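You operate a simulated robot arm through the tools that you are given. There is no shell and no other tool. Be economical: measure what you need, move in short steps, check, and stop when the job is done.

You run a simulated two-armed robot. Do the job below in one go: nothing can be reset, and whatever is moved stays where it is left.

Task
Zero the gauge, squeeze-test the blue sample and sort it by the reading.
Fine: steady the gauge while you work its lever, and leave the lever raised; 25 to 35 newton goes to GOOD, all else to REWORK.

Only the result counts: the job must be done as asked and must still hold three seconds after the hand-in. Knocking over, shifting, dropping, spilling or breaking anything else fails it.

Robot
Two 6-joint arms with two-finger parallel grippers on one trunk, on a base that drives. Base frame: it is fixed to the floor where the robot stands at the start and does not move with it; the origin is under the middle of the robot, x ahead of it, y to its left, z up; the surface under the hand at the start is at about z = 800. Units: mm, rad, N and s.
The left shoulder is at the start at [60, 187, 1122], the right one opposite. With the tool pointing down near the work surface each hand reaches from about 220 to 620 mm from the robot's upright axis, wherever it stands, measured 20 degrees to its own side. Places, roughly: gauge lever [500, 0, 900]; inside of the green tray [700, -500, 800]; inside of the orange tray [700, -700, 800]; slot of the squeeze gauge [400, 0, 800]; zero key [500, 0, 800]. Payload 1.57 kg a hand.
The tool frame of a hand sits at the grasp point between the pads (the TCP): z along the fingers, y along the line on which they close. The tips reach 30 mm beyond it. The gripper opens to 110 mm. The fingers are 24 mm wide and 12 mm thick; the gripper's body (48 by 112 mm) begins 78 mm behind the TCP.
Orientation is that of the tool frame in the base frame, as a unit quaternion [w, x, y, z]. With the fingers straight down and closing along the base's y, the tool's x points along the base's -x, its y along +y and its z along -z.

Tools
- The arms move only by the tool arm_command. It takes "left_series", "right_series" or both (then of equal length, played together; a hand with none holds still); each is a list of rows, each a list of 7 numbers: the opening, from 0 (shut) to 1 (fully open), then the shift along the tool's x, y, z in mm, then the turn, a rotation vector about the tool's x, y, z in rad. In form: [[claw, dx, dy, dz, ax, ay, az], ...]. A call has 1 to 10 rows; each row is the pose to reach, as a shift and turn from the pose commanded when the call began, along the tool's axes at that moment. A row lasts 0.2 s, in which the tool goes at most 50 mm and 0.15 rad; a call with a longer step from one row to the next is refused whole, and so is a gripper value outside its range. A pose out of reach is approached as far as the arm can. The call stops where the force on the tool passes 90 N (or 10 N more than at its start, if that is more) or the arm is blocked; 0.2 s more then pass. Each finger travels about 153 mm/s and halts on what it meets, pressing with about 29 N; the grip force reading is that of the motor and also rises with nothing between the fingers. The clock runs only during rows and for 0.2 s after the last one: add rows that repeat a pose to give the fingers time. The reply holds the time, the measured pose of the TCP, the force on the tool along the base axes, the opening and the grip force, in the units named above and with some noise, with the torque about the TCP (base axes, N m) and any sound that the robot's microphone picked up, and new pictures: "show" is both (left out), scene, wrist or none (wrist: the cameras of the hands that moved).
- Cameras (640 x 400 px; columns grow to the right, rows downward): "scene" is now at [-2.9, -1.3, 1660.9]; the picture's right is [-0.12, -0.99, 0.00], its down [-0.85, 0.10, -0.52] and it looks along [0.51, -0.06, -0.86] (base axes); focal length 272 px, centre (320, 200). "left" rides on the left gripper at [70, -16, -141] in its tool frame; the picture's right is [0.23, 0.97, 0.00], its down [-0.85, 0.20, -0.48] and it looks along [-0.47, 0.11, 0.88] (tool axes); focal length 222 px, centre (320, 200). "right" rides on the right gripper at [70, 16, -141] in its tool frame; the picture's right is [-0.23, 0.97, 0.00], its down [-0.86, -0.20, -0.48] and it looks along [-0.47, -0.11, 0.88] (tool axes); focal length 222 px, centre (320, 200). There is no depth. A picture from a camera that has moved, and an enlarged one, comes with that camera's place and axes in the base frame and with its lens. The place of the scene camera against the robot may be out by one fixed shift of up to 18 mm in any direction.
- raise_lower(by): slides the trunk up (or, below 0, down) by that many mm; the arms and the scene camera ride with it, the base frame stays. It gives what a move gives, with no picture.
- base_move(legs): drives the robot by 1 to 6 legs, each [ahead, left, turn to the left] in mm, mm and rad, along the robot's own axes; the way and the turn of a leg run together, so that a leg with both is an arc; at most 1500 mm and 3.142 rad a leg. The arms and the cameras ride along, it lands a little off, and it stops where it bumps. It gives what a move gives, and a new picture of the scene camera.
- pan_tilt(pan, tilt): turns the head with the scene camera to pan (to the left, within 1.501 rad either way) and tilt (down, from -0.506 to 1.204), counted from straight ahead of the robot. It gives what a move gives, and a new picture of the scene camera.
- enlarge(camera, box): a new picture of the part [left, top, right, bottom] of that camera's present view, enlarged. The clock stands still meanwhile.
- sign_off(): hands the job in; it is judged then, once.

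Go step by step. Nothing tells you exact positions but the pictures and the camera data: compare them with the known pose of the tool, close in by small moves and look again before you grip or let go. The budget is 120 turns and 260 pictures, counting those below and the enlarged ones. Unless the task says otherwise, let go and move clear before handing in, and close with one line.

The tools are called after ">>>" as name(argument=value, ...) on one line, values as JSON. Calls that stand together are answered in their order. arm_command: Moves the arms, as the interface text tells. Its arguments: {"type":"object","properties":{"left_series":{"type":"array"},"right_series":{"type":"array"},"show":{"type":"string","enum":["both","scene","wrist","none"]}},"required":[]} The other tools are called the same way: raise_lower (by) slides the trunk up or down; base_move (legs) drives the base; pan_tilt (pan, tilt) turns the head that bears the scene camera; enlarge (camera, box) takes an enlarged picture of a part of a camera's view; sign_off () hands the job in.

At the start:

```text
time: 0.0
left_tcp_pos: [404.0, -29.1, 1154.0]
left_tcp_rot: [0.001, 0.0, 1.0, -0.001]
left_contact_force: [-0.6, -0.8, 0.2]
left_wrist_torque: [-0.01, -0.01, -0.01]
left_opening: 110.0
left_grip_force: 0.0
right_tcp_pos: [338.0, -324.4, 1212.5]
right_tcp_rot: [0.0, 0.0, 1.0, 0.0]
right_contact_force: [-0.2, 0.3, 0.8]
right_wrist_torque: [0.0, -0.05, 0.01]
right_opening: 109.8
right_grip_force: 0.1
trunk travel left (down, up): [-750.0, 240.0]
robot x, y, heading: [0.5, 2.0, -0.001]
head pan, tilt: [-0.12, 1.028]
```

scene: 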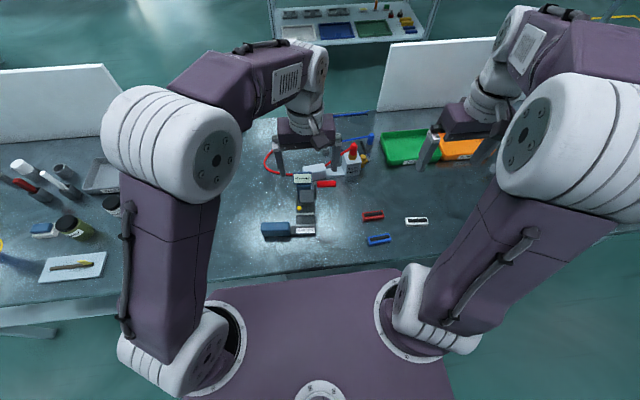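
right: 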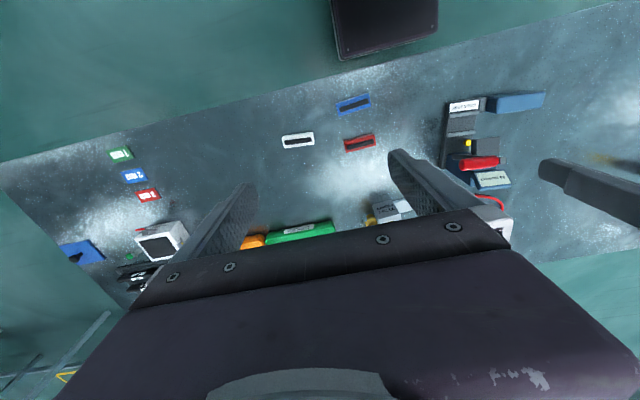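
left: 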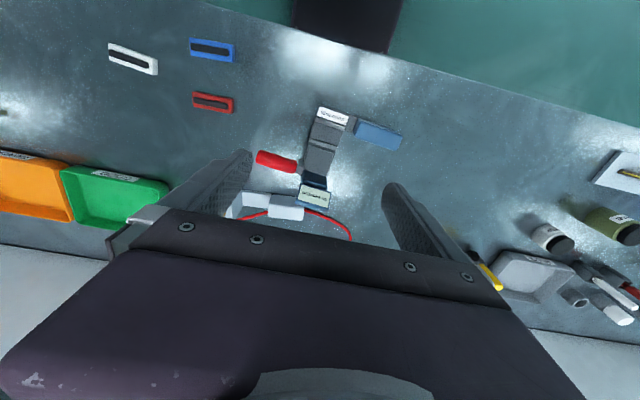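

I see the gauge in the middle of the bench with a red lever handle, a display, and some coloured pieces to the right. First I look closer at the gauge and its surroundings.

>>> enlarge(camera="scene", box=[240, 130, 440, 255])

>>> enlarge(camera="left", box=[180, 20, 420, 240])

>>> enlarge(camera="right", box=[260, 80, 560, 260])

```text
3.20 times, centred on (340, 192) of scene
camera zoom: at [-2.9, -1.3, 1660.9], right [-0.12, -0.99, 0.0], down [-0.85, 0.1, -0.52], along [0.51, -0.06, -0.86], focal length 871 px, centre (256, 224)
```

zoom: 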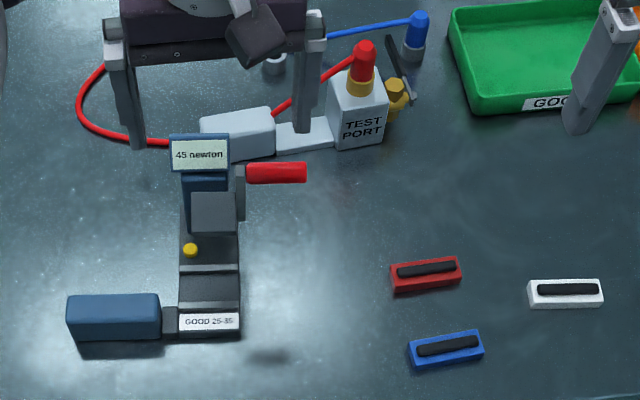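

```text
1.82 times, centred on (300, 130) of left
camera zoom: at [334.9, -45.0, 1294.3], right [-0.23, 0.97, 0.0], down [0.85, 0.2, 0.48], along [0.47, 0.11, -0.88], focal length 404 px, centre (356, 327)
```

zoom: 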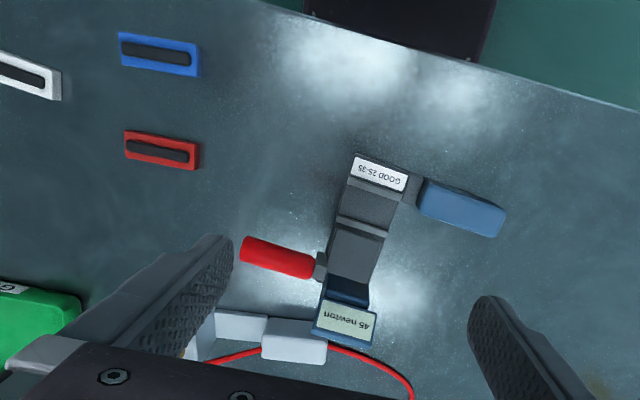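

```text
2.13 times, centred on (410, 170) of right
camera zoom: at [268.6, -308.0, 1353.0], right [0.23, 0.97, 0.0], down [0.86, -0.2, 0.48], along [0.47, -0.11, -0.88], focal length 474 px, centre (128, 264)
```

zoom: 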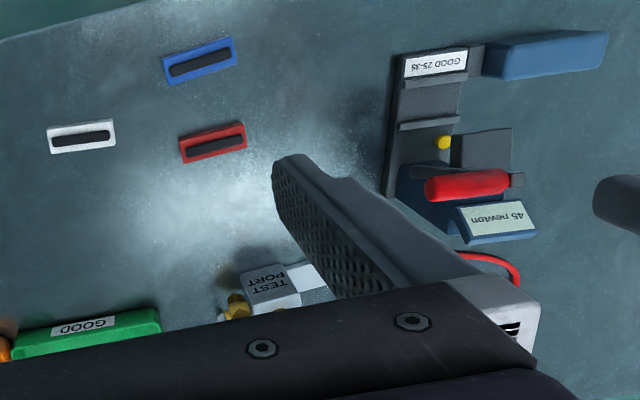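

The gauge's blue grip points left at about [404, 100, 825], the display reads 45 newton, and the lever handle is red and points right. I swing the left hand over the grip, turned a quarter so it closes along x, and look again.

>>> arm_command(left_series=[[1, 0, 14, 15, 0, 0, 0.15], [1, 0, 28, 30, 0, 0, 0.3], [1, 0, 42, 45, 0, 0, 0.45], [1, 0, 56, 60, 0, 0, 0.6], [1, 0, 70, 75, 0, 0, 0.75], [1, 0, 84, 90, 0, 0, 0.9], [1, 0, 98, 105, 0, 0, 1.05], [1, 0, 112, 120, 0, 0, 1.2], [1, 0, 126, 135, 0, 0, 1.35], [1, 0, 134, 150, 0, 0, 1.5]])

```text
time: 2.2
left_tcp_pos: [405.8, 105.6, 1002.2]
left_tcp_rot: [-0.001, 0.683, 0.731, 0.0]
left_contact_force: [0.0, -0.4, -0.2]
left_wrist_torque: [-0.01, -0.02, 0.0]
left_opening: 109.8
left_grip_force: 0.1
right_tcp_pos: [338.2, -324.2, 1211.1]
right_tcp_rot: [0.0, 0.0, 1.0, 0.0]
right_contact_force: [0.0, -0.7, -0.6]
right_wrist_torque: [0.01, -0.01, 0.01]
right_opening: 110.1
right_grip_force: 0.2
trunk travel left (down, up): [-750.0, 240.0]
robot x, y, heading: [-0.7, 0.7, -0.0]
head pan, tilt: [-0.12, 1.028]
camera scene: at [-2.4, -1.0, 1660.9], right [-0.12, -0.99, 0.0], down [-0.85, 0.1, -0.52], along [0.51, -0.06, -0.86], focal length 272 px, centre (320, 200)
camera left: at [384.3, 173.9, 1143.9], right [0.96, 0.29, 0.0], down [0.26, -0.84, 0.48], along [0.14, -0.46, -0.88], focal length 222 px, centre (320, 200)
```

scene: 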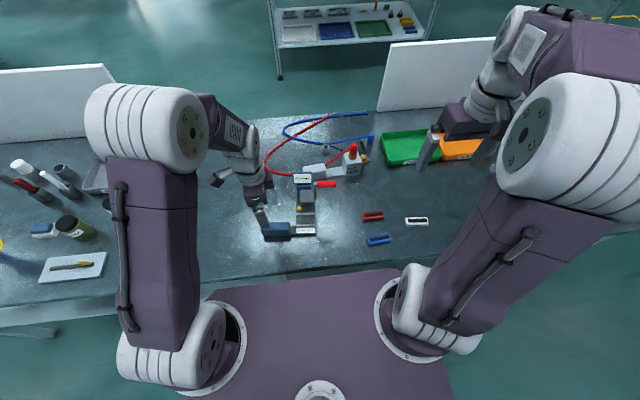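
left: 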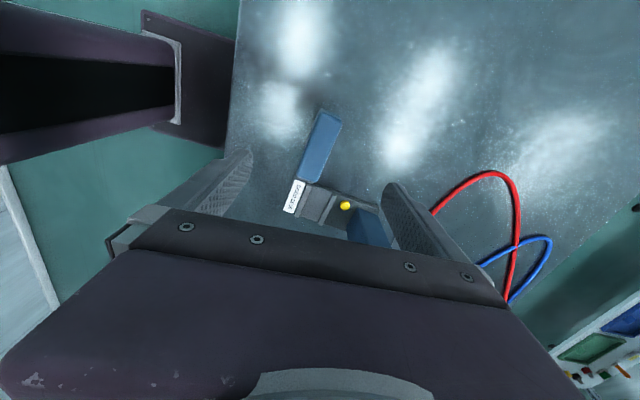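

The left hand is above the grip, which I take to be near [408, 95, 830]. I enlarge to find the gauge's yaw and the grip's exact outline.

>>> enlarge(camera="left", box=[240, 80, 440, 255])

>>> enlarge(camera="scene", box=[240, 155, 360, 245])

```text
2.29 times, centred on (340, 168) of left
camera zoom: at [384.3, 173.9, 1143.9], right [0.96, 0.29, 0.0], down [0.26, -0.84, 0.48], along [0.14, -0.46, -0.88], focal length 508 px, centre (274, 274)
```

zoom: 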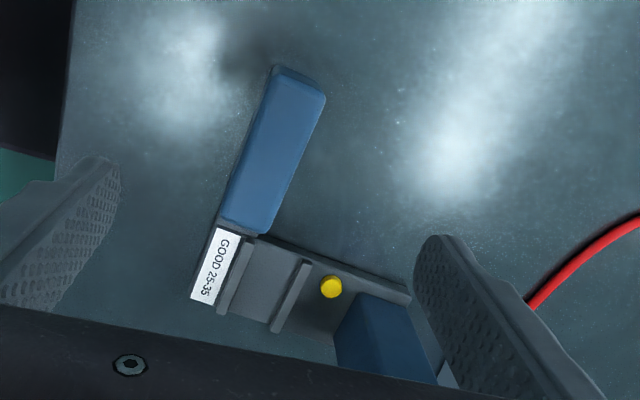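

```text
4.44 times, centred on (300, 200) of scene
camera zoom: at [-2.4, -1.0, 1660.9], right [-0.12, -0.99, 0.0], down [-0.85, 0.1, -0.52], along [0.51, -0.06, -0.86], focal length 1210 px, centre (409, 200)
```

zoom: 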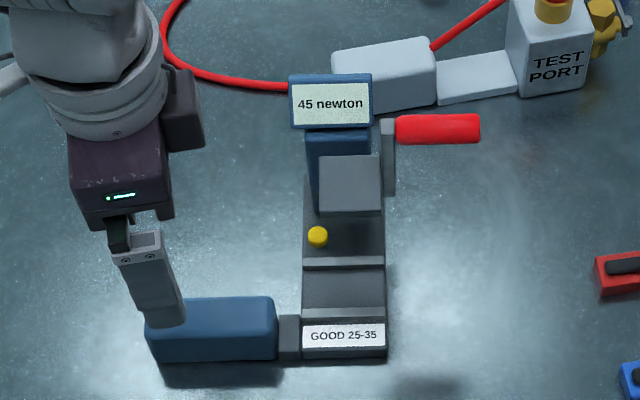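

The gauge looks turned about -0.07 rad with the grip axis through [408.5, 100]. I align to that and descend part-way to check the centring.

>>> arm_command(left_series=[[1, -3, 1, 40, 0, 0, 0.07], [1, -6, 2, 80, 0, 0, 0.14], [1, -6, 2, 100, 0, 0, 0.14], [1, -6, 2, 100, 0, 0, 0.14]], show="wrist")

>>> enlarge(camera="scene", box=[240, 155, 360, 245])

```text
time: 3.2
left_tcp_pos: [407.3, 98.9, 902.3]
left_tcp_rot: [0.001, 0.731, 0.682, 0.001]
left_contact_force: [-0.2, -0.3, 0.1]
left_wrist_torque: [-0.02, 0.0, 0.0]
left_opening: 109.8
left_grip_force: 0.1
right_tcp_pos: [339.2, -325.2, 1212.3]
right_tcp_rot: [0.0, 0.0, 1.0, 0.0]
right_contact_force: [-0.1, -0.9, 0.1]
right_wrist_torque: [-0.03, -0.02, 0.02]
right_opening: 110.2
right_grip_force: 0.0
trunk travel left (down, up): [-750.0, 240.0]
robot x, y, heading: [3.0, -0.1, -0.0]
head pan, tilt: [-0.12, 1.028]
camera left: at [395.2, 169.4, 1043.8], right [0.99, 0.16, 0.0], down [0.14, -0.87, 0.48], along [0.08, -0.47, -0.88], focal length 222 px, centre (320, 200)
```

left: 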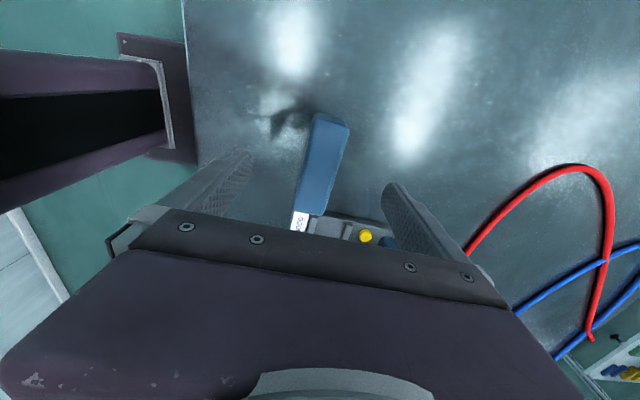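

```text
4.44 times, centred on (300, 200) of scene
camera zoom: at [-2.9, -1.2, 1660.9], right [-0.12, -0.99, 0.0], down [-0.85, 0.1, -0.52], along [0.51, -0.06, -0.86], focal length 1210 px, centre (409, 200)
```

zoom: 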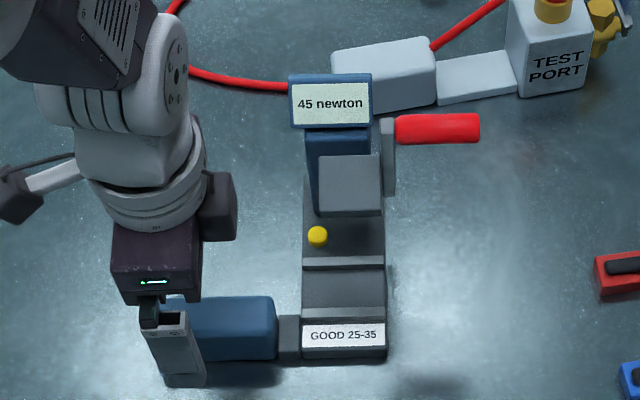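

The grip sits centred within about 2 mm. I descend around it and close to about 50 mm to check the gap on both sides.

>>> arm_command(left_series=[[1, 0, 2, 30, 0, 0, 0], [1, 0, 2, 60, 0, 0, 0], [0.5, 0, 2, 60, 0, 0, 0], [0.5, 0, 2, 60, 0, 0, 0]], show="wrist")

>>> enlarge(camera="left", box=[220, 80, 440, 255])

```text
time: 4.2
left_tcp_pos: [409.3, 98.1, 843.9]
left_tcp_rot: [-0.001, 0.731, 0.683, 0.0]
left_contact_force: [0.7, 0.1, 1.1]
left_wrist_torque: [-0.02, -0.01, 0.01]
left_opening: 55.0
left_grip_force: 0.1
right_tcp_pos: [337.8, -325.1, 1212.9]
right_tcp_rot: [0.0, -0.001, 1.0, 0.0]
right_contact_force: [0.3, -0.2, 0.9]
right_wrist_torque: [0.02, -0.04, 0.0]
right_opening: 110.1
right_grip_force: 0.1
trunk travel left (down, up): [-750.0, 240.0]
robot x, y, heading: [3.0, 1.2, 0.003]
head pan, tilt: [-0.12, 1.028]
camera left: at [397.5, 169.9, 983.9], right [0.99, 0.16, 0.0], down [0.14, -0.87, 0.48], along [0.08, -0.47, -0.88], focal length 222 px, centre (320, 200)
```

left: 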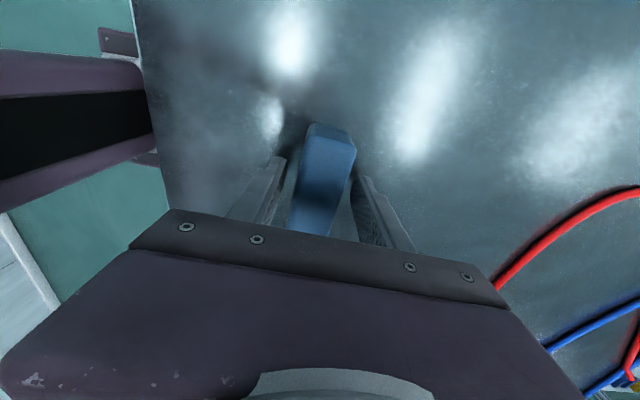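

```text
2.29 times, centred on (330, 168) of left
camera zoom: at [397.5, 169.9, 983.9], right [0.99, 0.16, 0.0], down [0.14, -0.87, 0.48], along [0.08, -0.47, -0.88], focal length 508 px, centre (297, 274)
```

zoom: 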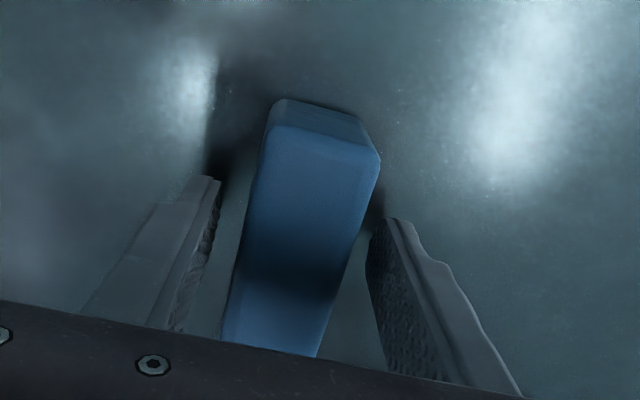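

Tips and handle centre agree to within about 1 mm in x. I close the left hand on the grip.

>>> arm_command(left_series=[[0.36, 0, 0, 0, 0, 0, 0], [0.2, 0, 0, 0, 0, 0, 0], [0.2, 0, 0, 0, 0, 0, 0]], show="both")

>>> enlarge(camera="scene", box=[240, 155, 360, 245])

```text
time: 5.0
left_tcp_pos: [409.2, 98.4, 842.5]
left_tcp_rot: [-0.001, 0.731, 0.682, 0.0]
left_contact_force: [-2.1, -0.7, -0.9]
left_wrist_torque: [-0.01, -0.04, -0.38]
left_opening: 34.5
left_grip_force: 29.3
right_tcp_pos: [338.2, -325.0, 1212.1]
right_tcp_rot: [0.0, 0.0, 1.0, 0.0]
right_contact_force: [0.5, -0.8, 0.8]
right_wrist_torque: [-0.04, 0.01, 0.05]
right_opening: 110.2
right_grip_force: 0.0
trunk travel left (down, up): [-750.0, 240.0]
robot x, y, heading: [-1.1, -1.3, 0.006]
head pan, tilt: [-0.12, 1.028]
camera scene: at [-3.1, -1.3, 1660.9], right [-0.12, -0.99, 0.0], down [-0.85, 0.1, -0.52], along [0.51, -0.06, -0.86], focal length 272 px, centre (320, 200)
camera left: at [397.2, 169.9, 984.0], right [0.99, 0.16, 0.0], down [0.14, -0.87, 0.48], along [0.08, -0.47, -0.88], focal length 222 px, centre (320, 200)
```

scene: 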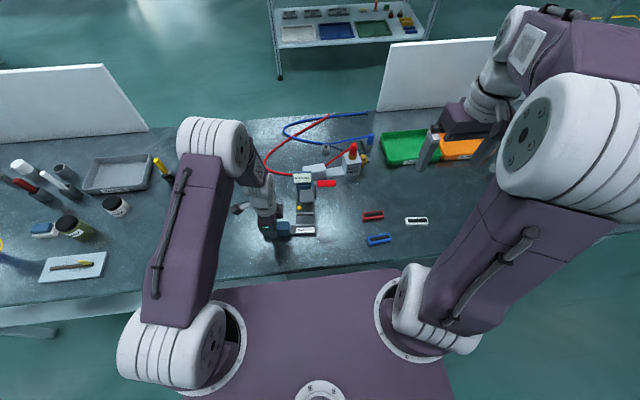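
left: 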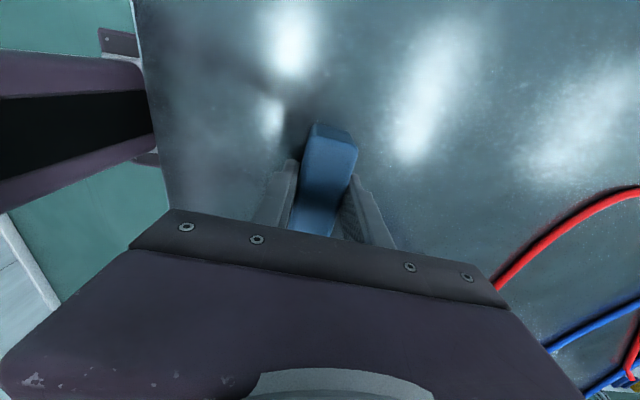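

```text
4.44 times, centred on (300, 200) of scene
camera zoom: at [-3.1, -1.3, 1660.9], right [-0.12, -0.99, 0.0], down [-0.85, 0.1, -0.52], along [0.51, -0.06, -0.86], focal length 1210 px, centre (409, 200)
```

zoom: 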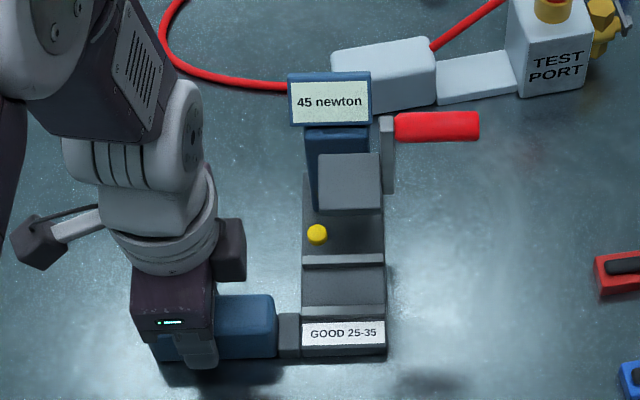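

The gauge is held firmly with the lever raised and 45 on the display. I bring the right hand near the gauge for a detailed view of key, head, slot and lever.

>>> arm_command(right_series=[[0.3, -15, 35, 26, 0, 0, 0], [0, -30, 70, 52, 0, 0, 0], [0, -46, 105, 80, 0, 0, 0], [0, -60, 140, 106, 0, 0, 0], [0, -76, 175, 132, 0, 0, 0], [0, -92, 200, 150, 0, 0, 0], [0, -92, 200, 150, 0, 0, 0]], show="both")

>>> enlarge(camera="right", box=[300, 50, 500, 230])

```text
time: 6.6
left_tcp_pos: [409.9, 100.1, 842.0]
left_tcp_rot: [0.001, 0.73, 0.683, 0.001]
left_contact_force: [-0.7, 1.0, 0.0]
left_wrist_torque: [-0.33, 0.47, -0.08]
left_opening: 33.6
left_grip_force: 29.1
right_tcp_pos: [429.4, -123.9, 1061.3]
right_tcp_rot: [0.0, 0.0, 1.0, 0.001]
right_contact_force: [0.0, -0.2, 0.1]
right_wrist_torque: [0.01, 0.0, -0.04]
right_opening: 0.2
right_grip_force: 21.4
trunk travel left (down, up): [-750.0, 240.0]
robot x, y, heading: [2.4, -1.4, 0.0]
head pan, tilt: [-0.12, 1.028]
camera scene: at [-2.7, -1.0, 1660.9], right [-0.12, -0.99, 0.0], down [-0.85, 0.1, -0.52], along [0.51, -0.06, -0.86], focal length 272 px, centre (320, 200)
camera right: at [359.5, -107.6, 1202.5], right [0.23, 0.97, 0.0], down [0.85, -0.2, 0.48], along [0.47, -0.11, -0.88], focal length 222 px, centre (320, 200)
```

scene: 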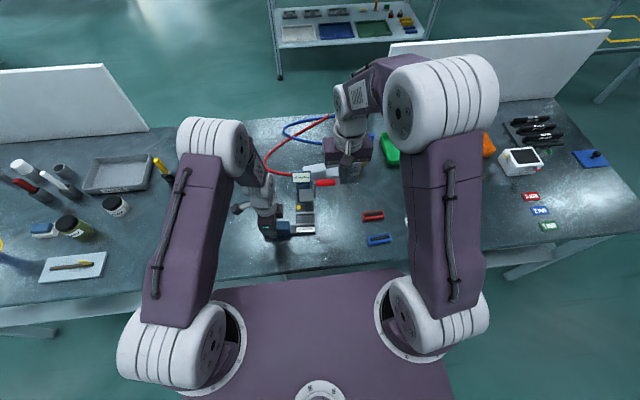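
right: 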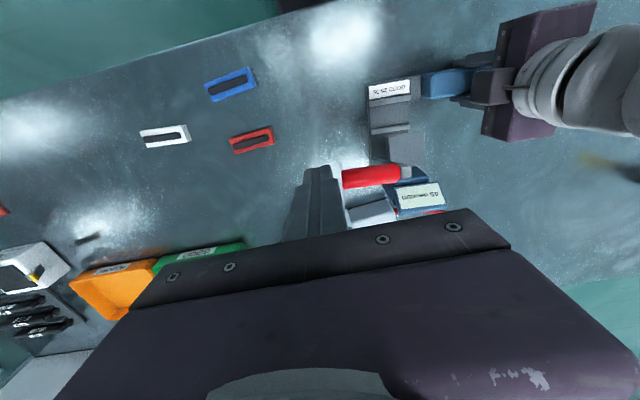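

```text
2.22 times, centred on (400, 140) of right
camera zoom: at [359.5, -107.6, 1202.5], right [0.23, 0.97, 0.0], down [0.85, -0.2, 0.48], along [0.47, -0.11, -0.88], focal length 494 px, centre (142, 333)
```

zoom: 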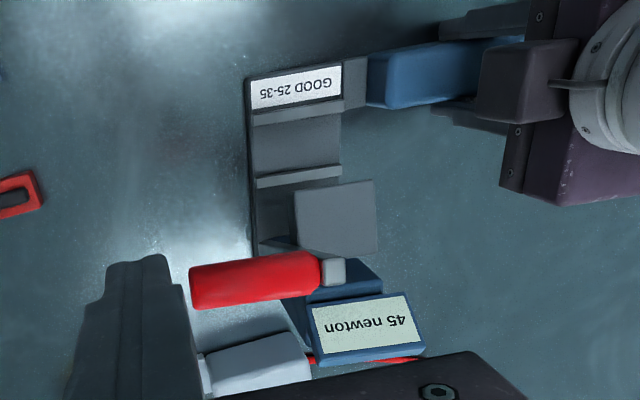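

The key is near [473, 14, 835], just left of the overhanging head, and easiest to reach with the left hand leaning in from the left. Only the lever needs steadying, so I release the grip for now, rise, tilt the left hand and close it for the key press.

>>> arm_command(left_series=[[0.5, 0, 0, 0, 0, 0, 0], [0.6, 0, 0, 0, 0, 0, 0], [0.6, 0, 0, -40, 0, 0, 0], [0.6, 0, 0, -80, 0, 0, 0], [0.3, 0, 20, -100, 0, -0.13, 0], [0, 0, 40, -100, 0, -0.26, 0], [0, -20, 55, -95, 0, -0.4, 0], [0, -45, 63, -90, 0, -0.4, 0], [0, -65, 67, -80, 0, -0.4, 0], [0, -65, 67, -80, 0, -0.4, 0]])

>>> enlarge(camera="scene", box=[240, 155, 360, 245])

>>> enlarge(camera="left", box=[220, 80, 440, 255])

```text
time: 8.8
left_tcp_pos: [471.7, 29.4, 923.1]
left_tcp_rot: [0.137, 0.716, 0.669, -0.146]
left_contact_force: [0.2, -0.3, -0.8]
left_wrist_torque: [-0.01, 0.02, 0.0]
left_opening: 0.2
left_grip_force: 21.7
right_tcp_pos: [428.0, -124.7, 1061.5]
right_tcp_rot: [0.0, 0.0, 1.0, -0.001]
right_contact_force: [-0.3, 0.1, -0.1]
right_wrist_torque: [-0.03, 0.0, -0.03]
right_opening: 0.0
right_grip_force: 21.1
trunk travel left (down, up): [-750.0, 240.0]
robot x, y, heading: [1.1, -1.8, -0.001]
head pan, tilt: [-0.12, 1.028]
camera scene: at [-2.9, -0.6, 1660.9], right [-0.12, -0.99, 0.0], down [-0.85, 0.1, -0.52], along [0.51, -0.06, -0.86], focal length 272 px, centre (320, 200)
camera left: at [462.9, 150.1, 1025.4], right [0.99, 0.14, -0.09], down [0.16, -0.61, 0.77], along [0.06, -0.78, -0.63], focal length 222 px, centre (320, 200)
```

scene: 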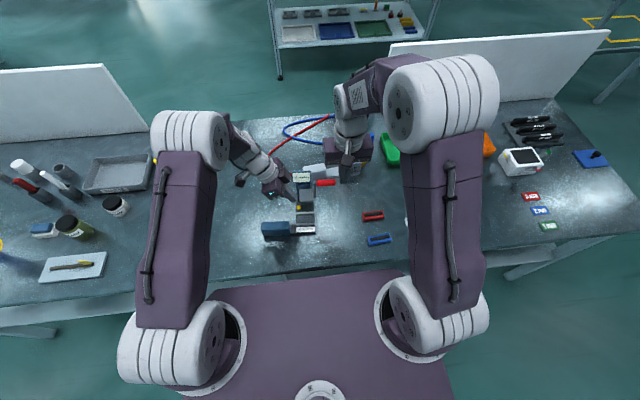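
left: 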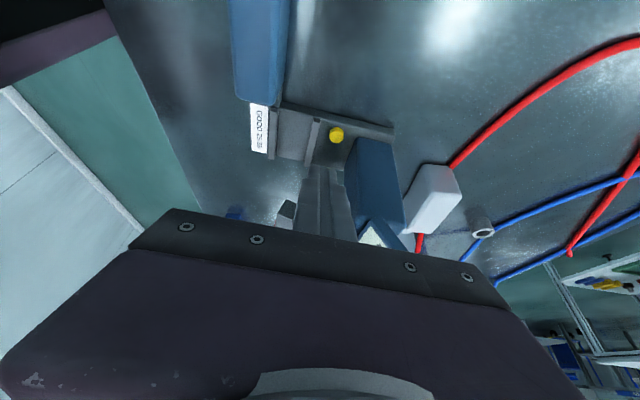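

```text
4.44 times, centred on (300, 200) of scene
camera zoom: at [-2.9, -0.6, 1660.9], right [-0.12, -0.99, 0.0], down [-0.85, 0.1, -0.52], along [0.51, -0.06, -0.86], focal length 1210 px, centre (409, 200)
```

zoom: 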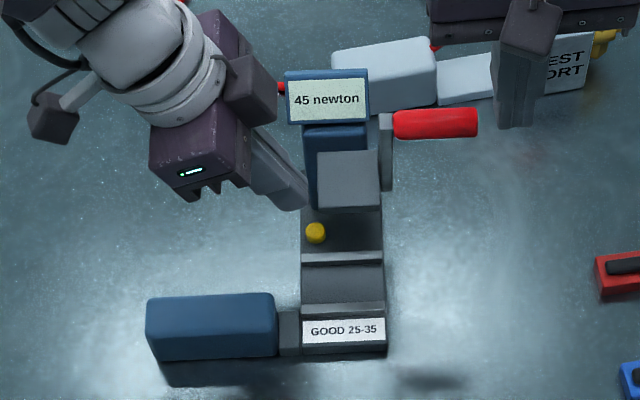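

```text
2.29 times, centred on (330, 168) of left
camera zoom: at [462.9, 150.1, 1025.4], right [0.99, 0.14, -0.09], down [0.16, -0.61, 0.77], along [0.06, -0.78, -0.63], focal length 508 px, centre (297, 274)
```

zoom: 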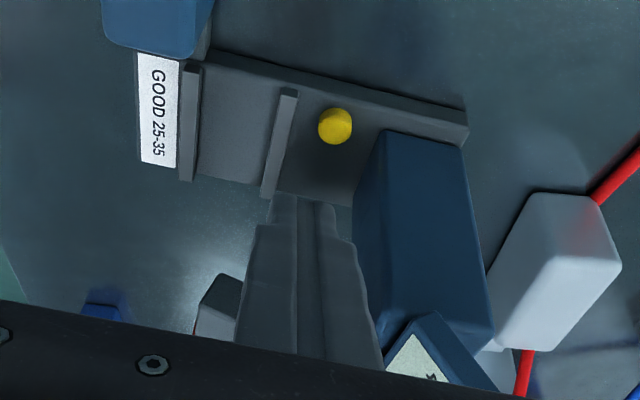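

The left view now shows the key clearly, at about [480, 15, 832], with the post right behind it. I lower the closed tips to just above the key and check.

>>> arm_command(left_series=[[0, 6, 3, 22, 0, 0, 0], [0, 12, 6.5, 44, 0, 0, 0], [0, 12, 6.5, 44, 0, 0, 0]], show="none")

>>> enlarge(camera="scene", box=[270, 155, 350, 225])

>>> enlarge(camera="left", box=[240, 80, 420, 225])

```text
time: 9.6
left_tcp_pos: [477.3, 22.9, 878.9]
left_tcp_rot: [0.136, 0.717, 0.668, -0.144]
left_contact_force: [0.3, -1.4, -0.1]
left_wrist_torque: [-0.02, 0.01, 0.01]
left_opening: 0.0
left_grip_force: 21.3
right_tcp_pos: [428.0, -123.8, 1061.2]
right_tcp_rot: [0.0, 0.0, 1.0, 0.001]
right_contact_force: [-0.2, 0.1, 0.0]
right_wrist_torque: [0.01, -0.02, -0.01]
right_opening: 0.0
right_grip_force: 21.3
trunk travel left (down, up): [-750.0, 240.0]
robot x, y, heading: [1.1, 5.6, -0.004]
head pan, tilt: [-0.12, 1.028]
```

```text
5.71 times, centred on (310, 190) of scene
camera zoom: at [-3.4, -1.3, 1660.9], right [-0.12, -0.99, 0.0], down [-0.85, 0.1, -0.52], along [0.51, -0.06, -0.86], focal length 1555 px, centre (377, 257)
```

zoom: 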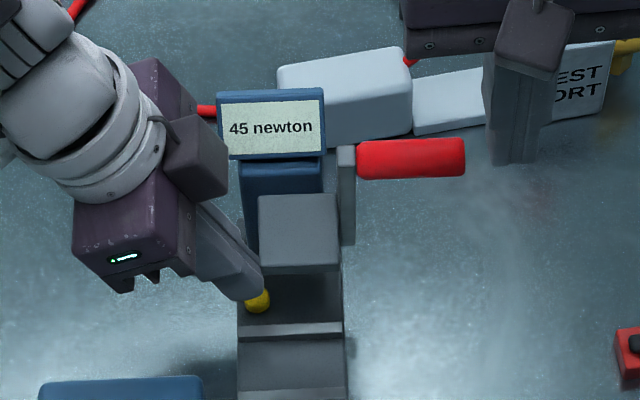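

```text
2.76 times, centred on (330, 152) of left
camera zoom: at [468.5, 142.9, 980.5], right [0.99, 0.14, -0.09], down [0.16, -0.61, 0.77], along [0.06, -0.78, -0.63], focal length 613 px, centre (292, 331)
```

zoom: 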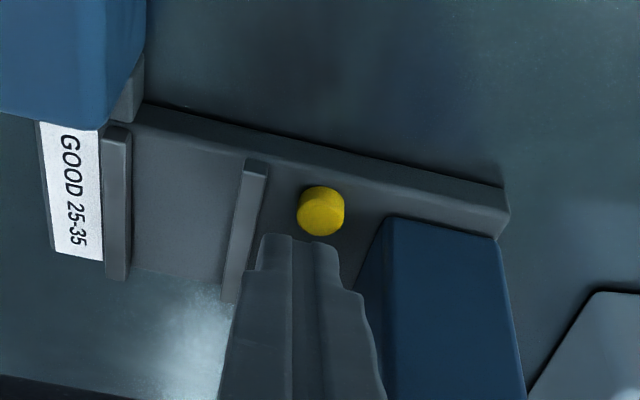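

The tips are about 5 mm short in x and roughly 20 mm above the key. I correct and come down in small vertical steps, watching the force.

>>> arm_command(left_series=[[0, 2, 4, 7, 0, 0, 0], [0, 4.3, 4.1, 14.5, 0, 0, 0], [0, 4.3, 4.1, 14.5, 0, 0, 0]], show="none")

>>> enlarge(camera="left", box=[240, 80, 420, 225])

>>> enlarge(camera="scene", box=[270, 155, 350, 225])

```text
time: 10.4
left_tcp_pos: [480.6, 20.1, 863.6]
left_tcp_rot: [0.137, 0.717, 0.668, -0.145]
left_contact_force: [-0.4, 0.2, -0.2]
left_wrist_torque: [0.01, 0.01, 0.0]
left_opening: 0.1
left_grip_force: 21.6
right_tcp_pos: [428.9, -124.6, 1062.8]
right_tcp_rot: [0.0, 0.0, 1.0, 0.0]
right_contact_force: [-1.2, -0.5, -0.3]
right_wrist_torque: [0.01, 0.03, -0.01]
right_opening: 0.1
right_grip_force: 21.5
trunk travel left (down, up): [-750.0, 240.0]
robot x, y, heading: [0.4, 1.1, 0.0]
head pan, tilt: [-0.12, 1.028]
```

```text
2.76 times, centred on (330, 152) of left
camera zoom: at [472.9, 141.0, 965.4], right [0.99, 0.14, -0.09], down [0.16, -0.61, 0.77], along [0.06, -0.78, -0.63], focal length 613 px, centre (292, 331)
```

zoom: 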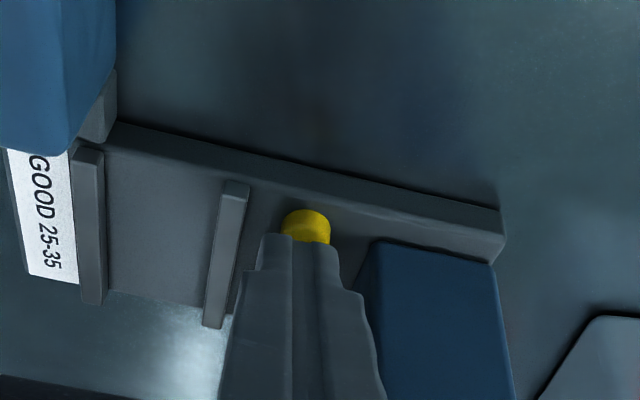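

```text
5.71 times, centred on (310, 190) of scene
camera zoom: at [-2.9, -1.2, 1660.9], right [-0.12, -0.99, 0.0], down [-0.85, 0.1, -0.52], along [0.51, -0.06, -0.86], focal length 1555 px, centre (377, 257)
```

zoom: 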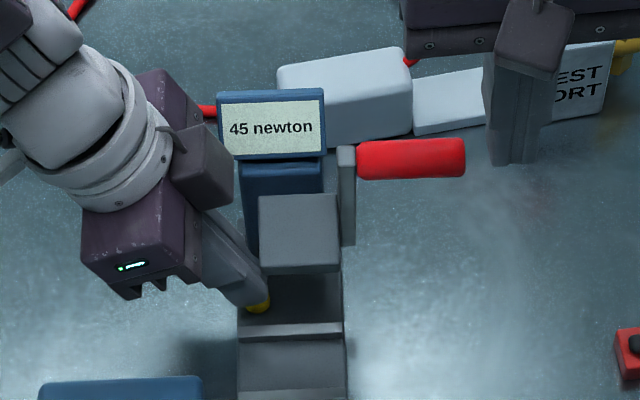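

Alignment over the key is good and there is no contact yet. I press down a few millimetres.

>>> arm_command(left_series=[[0, 0.8, 0, 1.8, 0, 0, 0], [0, 1.6, 0, 3.7, 0, 0, 0], [0, 2.0, 0, 4.6, 0, 0, 0]], show="none")

>>> enlarge(camera="scene", box=[270, 155, 350, 225])

```text
time: 11.2
left_tcp_pos: [481.8, 20.2, 858.8]
left_tcp_rot: [0.137, 0.716, 0.669, -0.145]
left_contact_force: [0.7, 0.2, 0.8]
left_wrist_torque: [-0.01, 0.0, 0.0]
left_opening: 0.0
left_grip_force: 21.3
right_tcp_pos: [429.2, -124.3, 1061.8]
right_tcp_rot: [0.0, 0.001, 1.0, 0.0]
right_contact_force: [0.7, -0.1, -0.6]
right_wrist_torque: [-0.01, -0.01, 0.0]
right_opening: 0.0
right_grip_force: 21.6
trunk travel left (down, up): [-750.0, 240.0]
robot x, y, heading: [3.1, -1.6, 0.001]
head pan, tilt: [-0.12, 1.028]
```

```text
5.71 times, centred on (310, 190) of scene
camera zoom: at [-2.7, -1.2, 1660.9], right [-0.12, -0.99, 0.0], down [-0.85, 0.1, -0.52], along [0.51, -0.06, -0.86], focal length 1555 px, centre (377, 257)
```

zoom: 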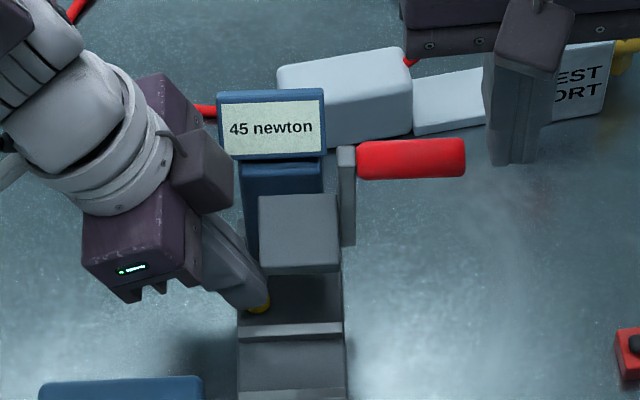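

No contact yet; the tip's lower edge is at about z 827. I continue down another 4 mm.

>>> arm_command(left_series=[[0, 0.6, 0, 1.4, 0, 0, 0], [0, 1.2, 0, 2.8, 0, 0, 0], [0, 1.6, 0, 3.7, 0, 0, 0], [0, 1.6, 0, 3.7, 0, 0, 0]], show="none")

>>> enlarge(camera="scene", box=[270, 155, 350, 225])

>>> enlarge(camera="left", box=[240, 80, 420, 225])

```text
time: 12.2
left_tcp_pos: [481.6, 21.2, 854.1]
left_tcp_rot: [0.136, 0.716, 0.669, -0.144]
left_contact_force: [-0.5, 0.3, 0.7]
left_wrist_torque: [0.02, -0.01, -0.02]
left_opening: 0.0
left_grip_force: 21.4
right_tcp_pos: [429.3, -125.0, 1062.6]
right_tcp_rot: [0.0, 0.0, 1.0, 0.0]
right_contact_force: [0.3, -0.2, 0.7]
right_wrist_torque: [0.01, 0.02, 0.0]
right_opening: 0.0
right_grip_force: 21.4
trunk travel left (down, up): [-750.0, 240.0]
robot x, y, heading: [-1.0, 0.3, -0.003]
head pan, tilt: [-0.12, 1.028]
```

```text
5.71 times, centred on (310, 190) of scene
camera zoom: at [-2.9, -1.2, 1660.9], right [-0.12, -0.99, 0.0], down [-0.85, 0.1, -0.52], along [0.51, -0.06, -0.86], focal length 1555 px, centre (377, 257)
```

zoom: 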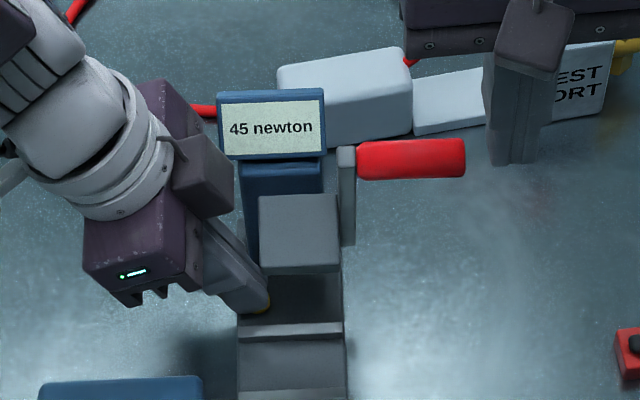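

```text
2.76 times, centred on (330, 152) of left
camera zoom: at [473.3, 141.4, 956.5], right [0.99, 0.14, -0.09], down [0.16, -0.61, 0.77], along [0.06, -0.78, -0.63], focal length 613 px, centre (292, 331)
```

zoom: 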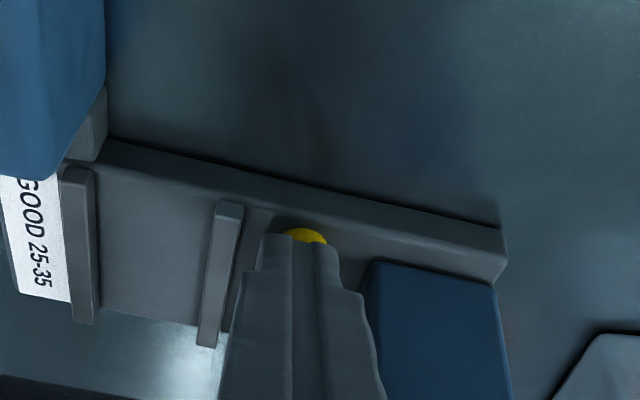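

Still free, with the key directly beneath the tips. I continue down in small steps.

>>> arm_command(left_series=[[0, 0.6, 0, 1.4, 0, 0, 0], [0, 1.2, 0, 2.8, 0, 0, 0], [0, 1.6, 0, 3.7, 0, 0, 0], [0, 1.6, 0, 3.7, 0, 0, 0]], show="none")

>>> enlarge(camera="scene", box=[270, 155, 350, 225])

```text
time: 13.2
left_tcp_pos: [480.9, 20.4, 851.0]
left_tcp_rot: [0.136, 0.717, 0.668, -0.144]
left_contact_force: [-0.1, 2.1, 5.0]
left_wrist_torque: [0.0, -0.02, -0.02]
left_opening: 0.0
left_grip_force: 21.4
right_tcp_pos: [429.2, -124.5, 1061.4]
right_tcp_rot: [0.0, 0.0, 1.0, 0.0]
right_contact_force: [0.1, -0.9, 0.1]
right_wrist_torque: [-0.01, -0.03, 0.02]
right_opening: 0.1
right_grip_force: 21.1
trunk travel left (down, up): [-750.0, 240.0]
robot x, y, heading: [0.9, 2.7, -0.003]
head pan, tilt: [-0.12, 1.028]
heard: click
```

```text
5.71 times, centred on (310, 190) of scene
camera zoom: at [-3.4, -0.9, 1661.0], right [-0.12, -0.99, 0.0], down [-0.85, 0.1, -0.52], along [0.51, -0.06, -0.86], focal length 1555 px, centre (377, 257)
```

zoom: 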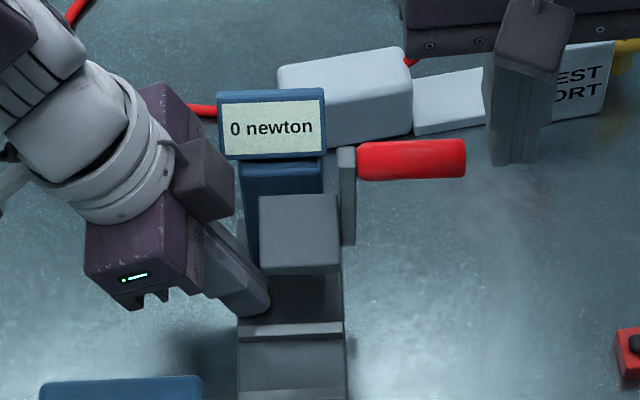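

The gauge clicked and now reads 0 newton. I retract the left hand back over the grip, and swing the right hand out to the right with a quarter turn to see the gauge and the sample from the side.

>>> arm_command(left_series=[[0, 0, 0, -40, 0, 0, 0], [0, 0, 0, -80, 0, 0, 0], [0, 15.5, -25.6, -79, 0, 0.133, 0], [0, 31, -51.2, -78, 0, 0.267, 0], [0.3, 46.6, -76.8, -76.5, 0, 0.4, 0], [0.6, 46.6, -76.8, -76.5, 0, 0.4, 0], [0.6, 46.6, -76.8, -76.5, 0, 0.4, 0], [0.6, 46.6, -76.8, -76.5, 0, 0.4, 0], [0.6, 46.6, -76.8, -76.5, 0, 0.4, 0], [0.6, 46.6, -76.8, -76.5, 0, 0.4, 0]], right_series=[[0, 0, -10, 0, 0, 0, -0.15], [0, 3, -20, 0, 0, 0, -0.3], [0, 6, -30, 15, 0, 0, -0.45], [0, 10, -40, 30, 0, 0, -0.6], [0.2, 14, -50, 48, 0, 0, -0.75], [0.4, 17, -60, 66, 0, 0, -0.9], [0.6, 20, -70, 84, 0, 0, -1.05], [0.8, 24, -80, 100, 0, 0, -1.2], [0.9, 27, -85, 116, 0, 0, -1.35], [1, 29, -85, 131, 0, 0, -1.5]], show="both")

```text
time: 15.4
left_tcp_pos: [409.9, 98.2, 902.4]
left_tcp_rot: [0.0, 0.731, 0.683, 0.0]
left_contact_force: [0.5, 0.0, 0.3]
left_wrist_torque: [0.01, 0.03, -0.03]
left_opening: 65.9
left_grip_force: 0.0
right_tcp_pos: [401.7, -209.1, 930.9]
right_tcp_rot: [0.0, -0.683, 0.731, 0.0]
right_contact_force: [-0.1, 0.8, -1.0]
right_wrist_torque: [0.01, 0.01, -0.03]
right_opening: 110.0
right_grip_force: 0.0
trunk travel left (down, up): [-750.0, 240.0]
robot x, y, heading: [1.9, -0.5, 0.004]
head pan, tilt: [-0.12, 1.028]
camera scene: at [-2.4, -1.3, 1661.0], right [-0.12, -0.99, 0.0], down [-0.85, 0.1, -0.52], along [0.51, -0.06, -0.86], focal length 272 px, centre (320, 200)
camera right: at [380.7, -277.8, 1071.4], right [-0.96, 0.29, 0.0], down [0.26, 0.84, 0.48], along [0.14, 0.46, -0.88], focal length 222 px, centre (320, 200)
camera left: at [398.5, 170.0, 1043.1], right [0.99, 0.16, 0.0], down [0.14, -0.87, 0.48], along [0.08, -0.47, -0.88], focal length 222 px, centre (320, 200)
```

scene: 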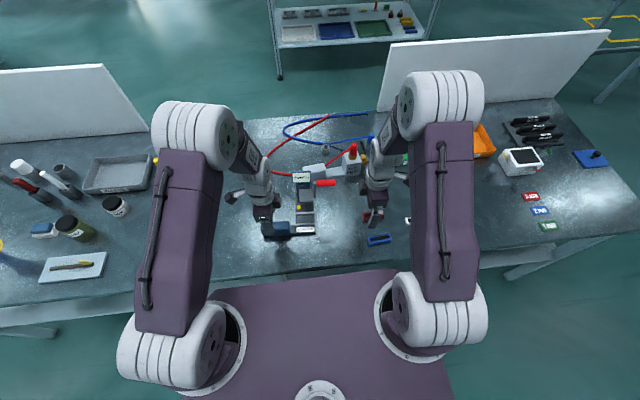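
right: 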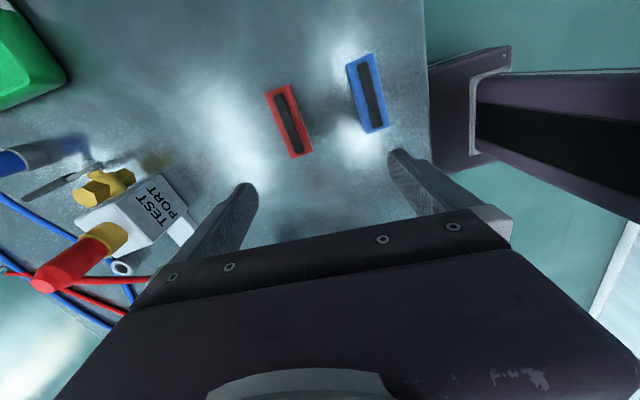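
left: 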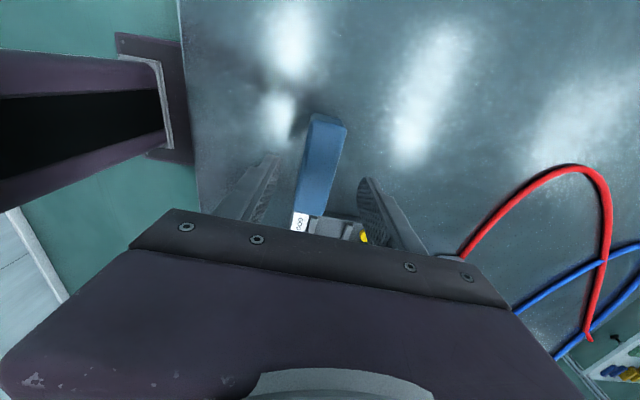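

Now I tilt the right hand to look sideways at the gauge's head and lever.

>>> arm_command(right_series=[[1, 0, 0, 0, 0, -0.15, 0], [1, 0, 0, 0, 0, -0.3, 0], [1, 0, 0, 0, 0, -0.45, 0], [1, 0, 0, 0, 0, -0.6, 0], [1, 0, 0, 0, 0, -0.6, 0]], show="none")

>>> enlarge(camera="right", box=[160, 20, 480, 220])

```text
time: 16.6
left_tcp_pos: [410.1, 98.8, 902.5]
left_tcp_rot: [0.002, 0.731, 0.683, -0.001]
left_contact_force: [-0.1, 0.3, -0.3]
left_wrist_torque: [0.0, -0.02, -0.01]
left_opening: 65.9
left_grip_force: 0.0
right_tcp_pos: [401.1, -208.9, 931.6]
right_tcp_rot: [0.216, -0.651, 0.699, 0.202]
right_contact_force: [1.3, 0.3, -0.7]
right_wrist_torque: [-0.03, 0.01, 0.0]
right_opening: 110.1
right_grip_force: 0.1
trunk travel left (down, up): [-750.0, 240.0]
robot x, y, heading: [-2.2, 2.3, 0.001]
head pan, tilt: [-0.12, 1.028]
```

```text
2.00 times, centred on (320, 120) of right
camera zoom: at [375.2, -344.9, 1007.8], right [-0.96, 0.26, 0.13], down [0.23, 0.42, 0.88], along [0.17, 0.87, -0.46], focal length 444 px, centre (320, 360)
```

zoom: 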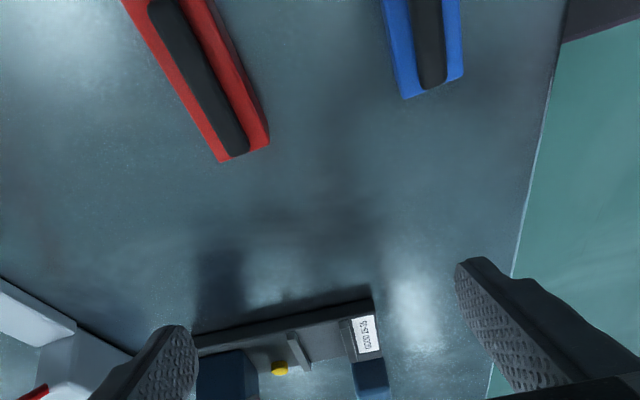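

The head is hidden below the frame's usable part. I tilt further to look nearly horizontally and shift toward the gauge's x.

>>> arm_command(right_series=[[1, 0, -10, 0, 0, -0.15, 0], [1, 0, -20, 0, 0, -0.3, 0], [1, 0, -40, 0, 0, -0.45, 0], [1, 0, -55, 0, 0, -0.5, 0], [1, 0, -55, 0, 0, -0.5, 0]], show="none")

>>> enlarge(camera="right", box=[160, 20, 480, 220])

```text
time: 17.8
left_tcp_pos: [411.0, 98.7, 903.3]
left_tcp_rot: [0.0, 0.731, 0.683, 0.001]
left_contact_force: [0.0, 0.1, -0.2]
left_wrist_torque: [-0.01, 0.03, 0.01]
left_opening: 66.0
left_grip_force: 0.1
right_tcp_pos: [455.9, -211.3, 931.4]
right_tcp_rot: [0.384, -0.58, 0.624, 0.357]
right_contact_force: [0.3, -0.4, -0.3]
right_wrist_torque: [0.03, 0.0, 0.01]
right_opening: 109.9
right_grip_force: 0.1
trunk travel left (down, up): [-750.0, 240.0]
robot x, y, heading: [1.3, -2.9, 0.0]
head pan, tilt: [-0.12, 1.028]
```

```text
2.00 times, centred on (320, 120) of right
camera zoom: at [428.9, -368.6, 932.4], right [-0.96, 0.17, 0.2], down [0.2, -0.05, 0.98], along [0.18, 0.98, 0.02], focal length 444 px, centre (320, 360)
```

zoom: 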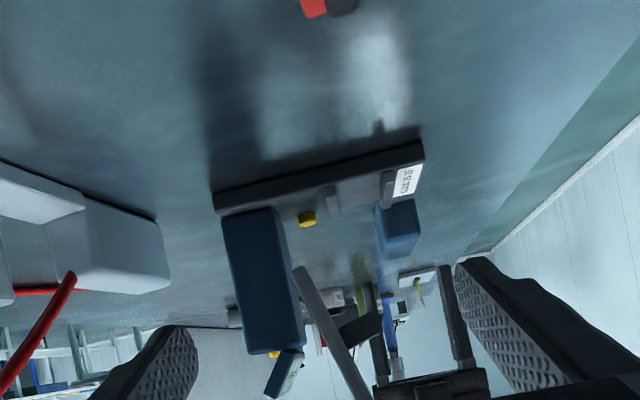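

>>> enlarge(camera="right", box=[250, 100, 410, 225])

```text
3.20 times, centred on (330, 162) of right
camera zoom: at [428.9, -368.6, 932.4], right [-0.96, 0.17, 0.2], down [0.2, -0.05, 0.98], along [0.18, 0.98, 0.02], focal length 711 px, centre (288, 320)
```

zoom: 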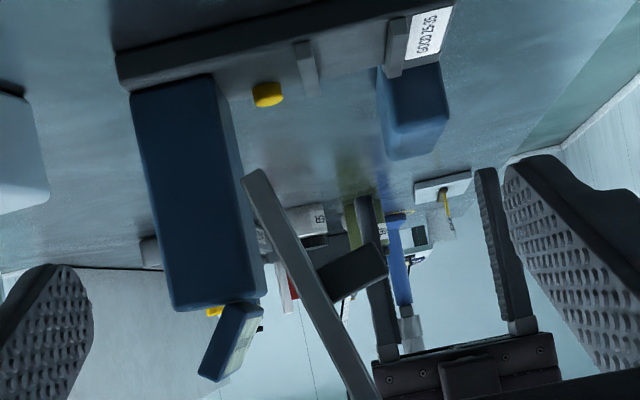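

The geometry is clear now. The lever bar pivots on the post near x 491, z 870, carries the jaw, and swings forward over the slot (between ridges at about x 415 and 459). Next I bring the right hand upright over the blue sample near [337, -247].

>>> arm_command(right_series=[[1, 4, 15, -4, 0, 0.14, 0], [1, 8, 30, -8, 0, 0.28, 0], [1, 12, 45, -12, 0, 0.42, 0], [1, 16, 60, -16, 0, 0.56, 0], [1, 20, 75, -20, 0, 0.7, 0], [1, 24, 90, -25, 0, 0.84, 0], [1, 27, 105, -30, 0, 0.98, 0], [1, 29.9, 116, -34.5, 0, 1.1, 0], [1, 29.9, 116, -34.5, 0, 1.1, 0]], show="wrist")

>>> enlarge(camera="right", box=[220, 60, 420, 230])

```text
time: 19.8
left_tcp_pos: [411.0, 97.6, 901.9]
left_tcp_rot: [0.0, 0.731, 0.682, 0.001]
left_contact_force: [0.3, 0.7, -0.2]
left_wrist_torque: [-0.02, -0.04, -0.03]
left_opening: 66.1
left_grip_force: 0.0
right_tcp_pos: [337.5, -249.2, 920.7]
right_tcp_rot: [0.001, -0.682, 0.731, -0.001]
right_contact_force: [-0.5, -0.2, -0.3]
right_wrist_torque: [0.02, 0.03, 0.0]
right_opening: 109.9
right_grip_force: 0.0
trunk travel left (down, up): [-750.0, 240.0]
robot x, y, heading: [-0.5, -0.9, 0.001]
head pan, tilt: [-0.12, 1.028]
camera right: at [316.9, -318.0, 1061.2], right [-0.96, 0.29, 0.0], down [0.26, 0.84, 0.48], along [0.14, 0.46, -0.88], focal length 222 px, centre (320, 200)
```

right: 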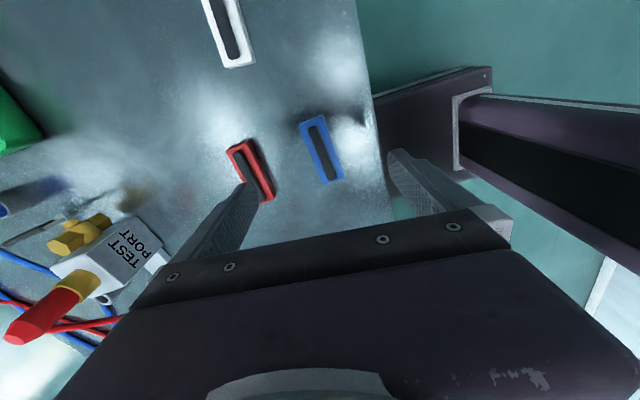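

```text
2.35 times, centred on (320, 145) of right
camera zoom: at [316.9, -318.0, 1061.2], right [-0.96, 0.29, 0.0], down [0.26, 0.84, 0.48], along [0.14, 0.46, -0.88], focal length 523 px, centre (320, 329)
```

zoom: 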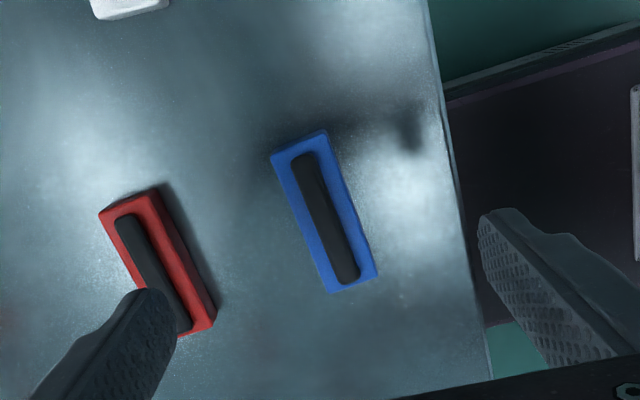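

The blue sample lies centred near [336, -247], about 75 by 26 mm. I align, narrow the opening to clear the red one, and descend part-way.

>>> arm_command(right_series=[[0.55, 0, 1.5, 20, 0, 0, -0.07], [0.55, -1, 2, 45, 0, 0, -0.127], [0.55, -1, 2, 45, 0, 0, -0.127]], show="none")

>>> enlarge(camera="right", box=[220, 60, 420, 230])

```text
time: 20.6
left_tcp_pos: [409.1, 99.4, 902.0]
left_tcp_rot: [0.0, 0.731, 0.682, 0.0]
left_contact_force: [-0.3, -0.2, 0.0]
left_wrist_torque: [0.04, -0.05, 0.01]
left_opening: 65.9
left_grip_force: 0.1
right_tcp_pos: [335.5, -247.6, 875.4]
right_tcp_rot: [0.001, 0.727, -0.686, 0.0]
right_contact_force: [0.1, -0.3, -0.3]
right_wrist_torque: [0.01, 0.03, 0.01]
right_opening: 60.2
right_grip_force: 0.0
trunk travel left (down, up): [-750.0, 240.0]
robot x, y, heading: [1.1, 0.1, -0.0]
head pan, tilt: [-0.12, 1.028]
```

```text
2.35 times, centred on (320, 145) of right
camera zoom: at [323.1, -318.4, 1016.4], right [-0.99, 0.17, 0.0], down [0.15, 0.87, 0.48], along [0.08, 0.47, -0.88], focal length 523 px, centre (320, 329)
```

zoom: 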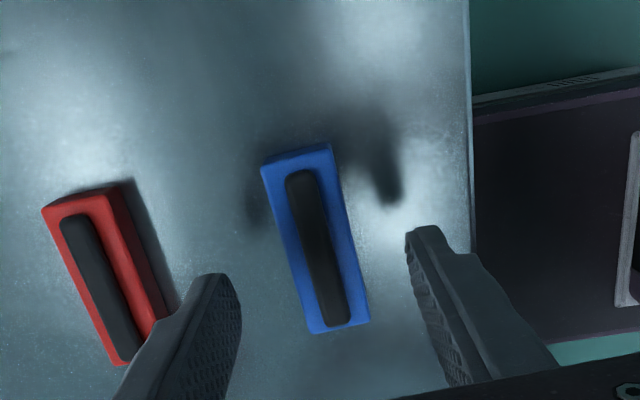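

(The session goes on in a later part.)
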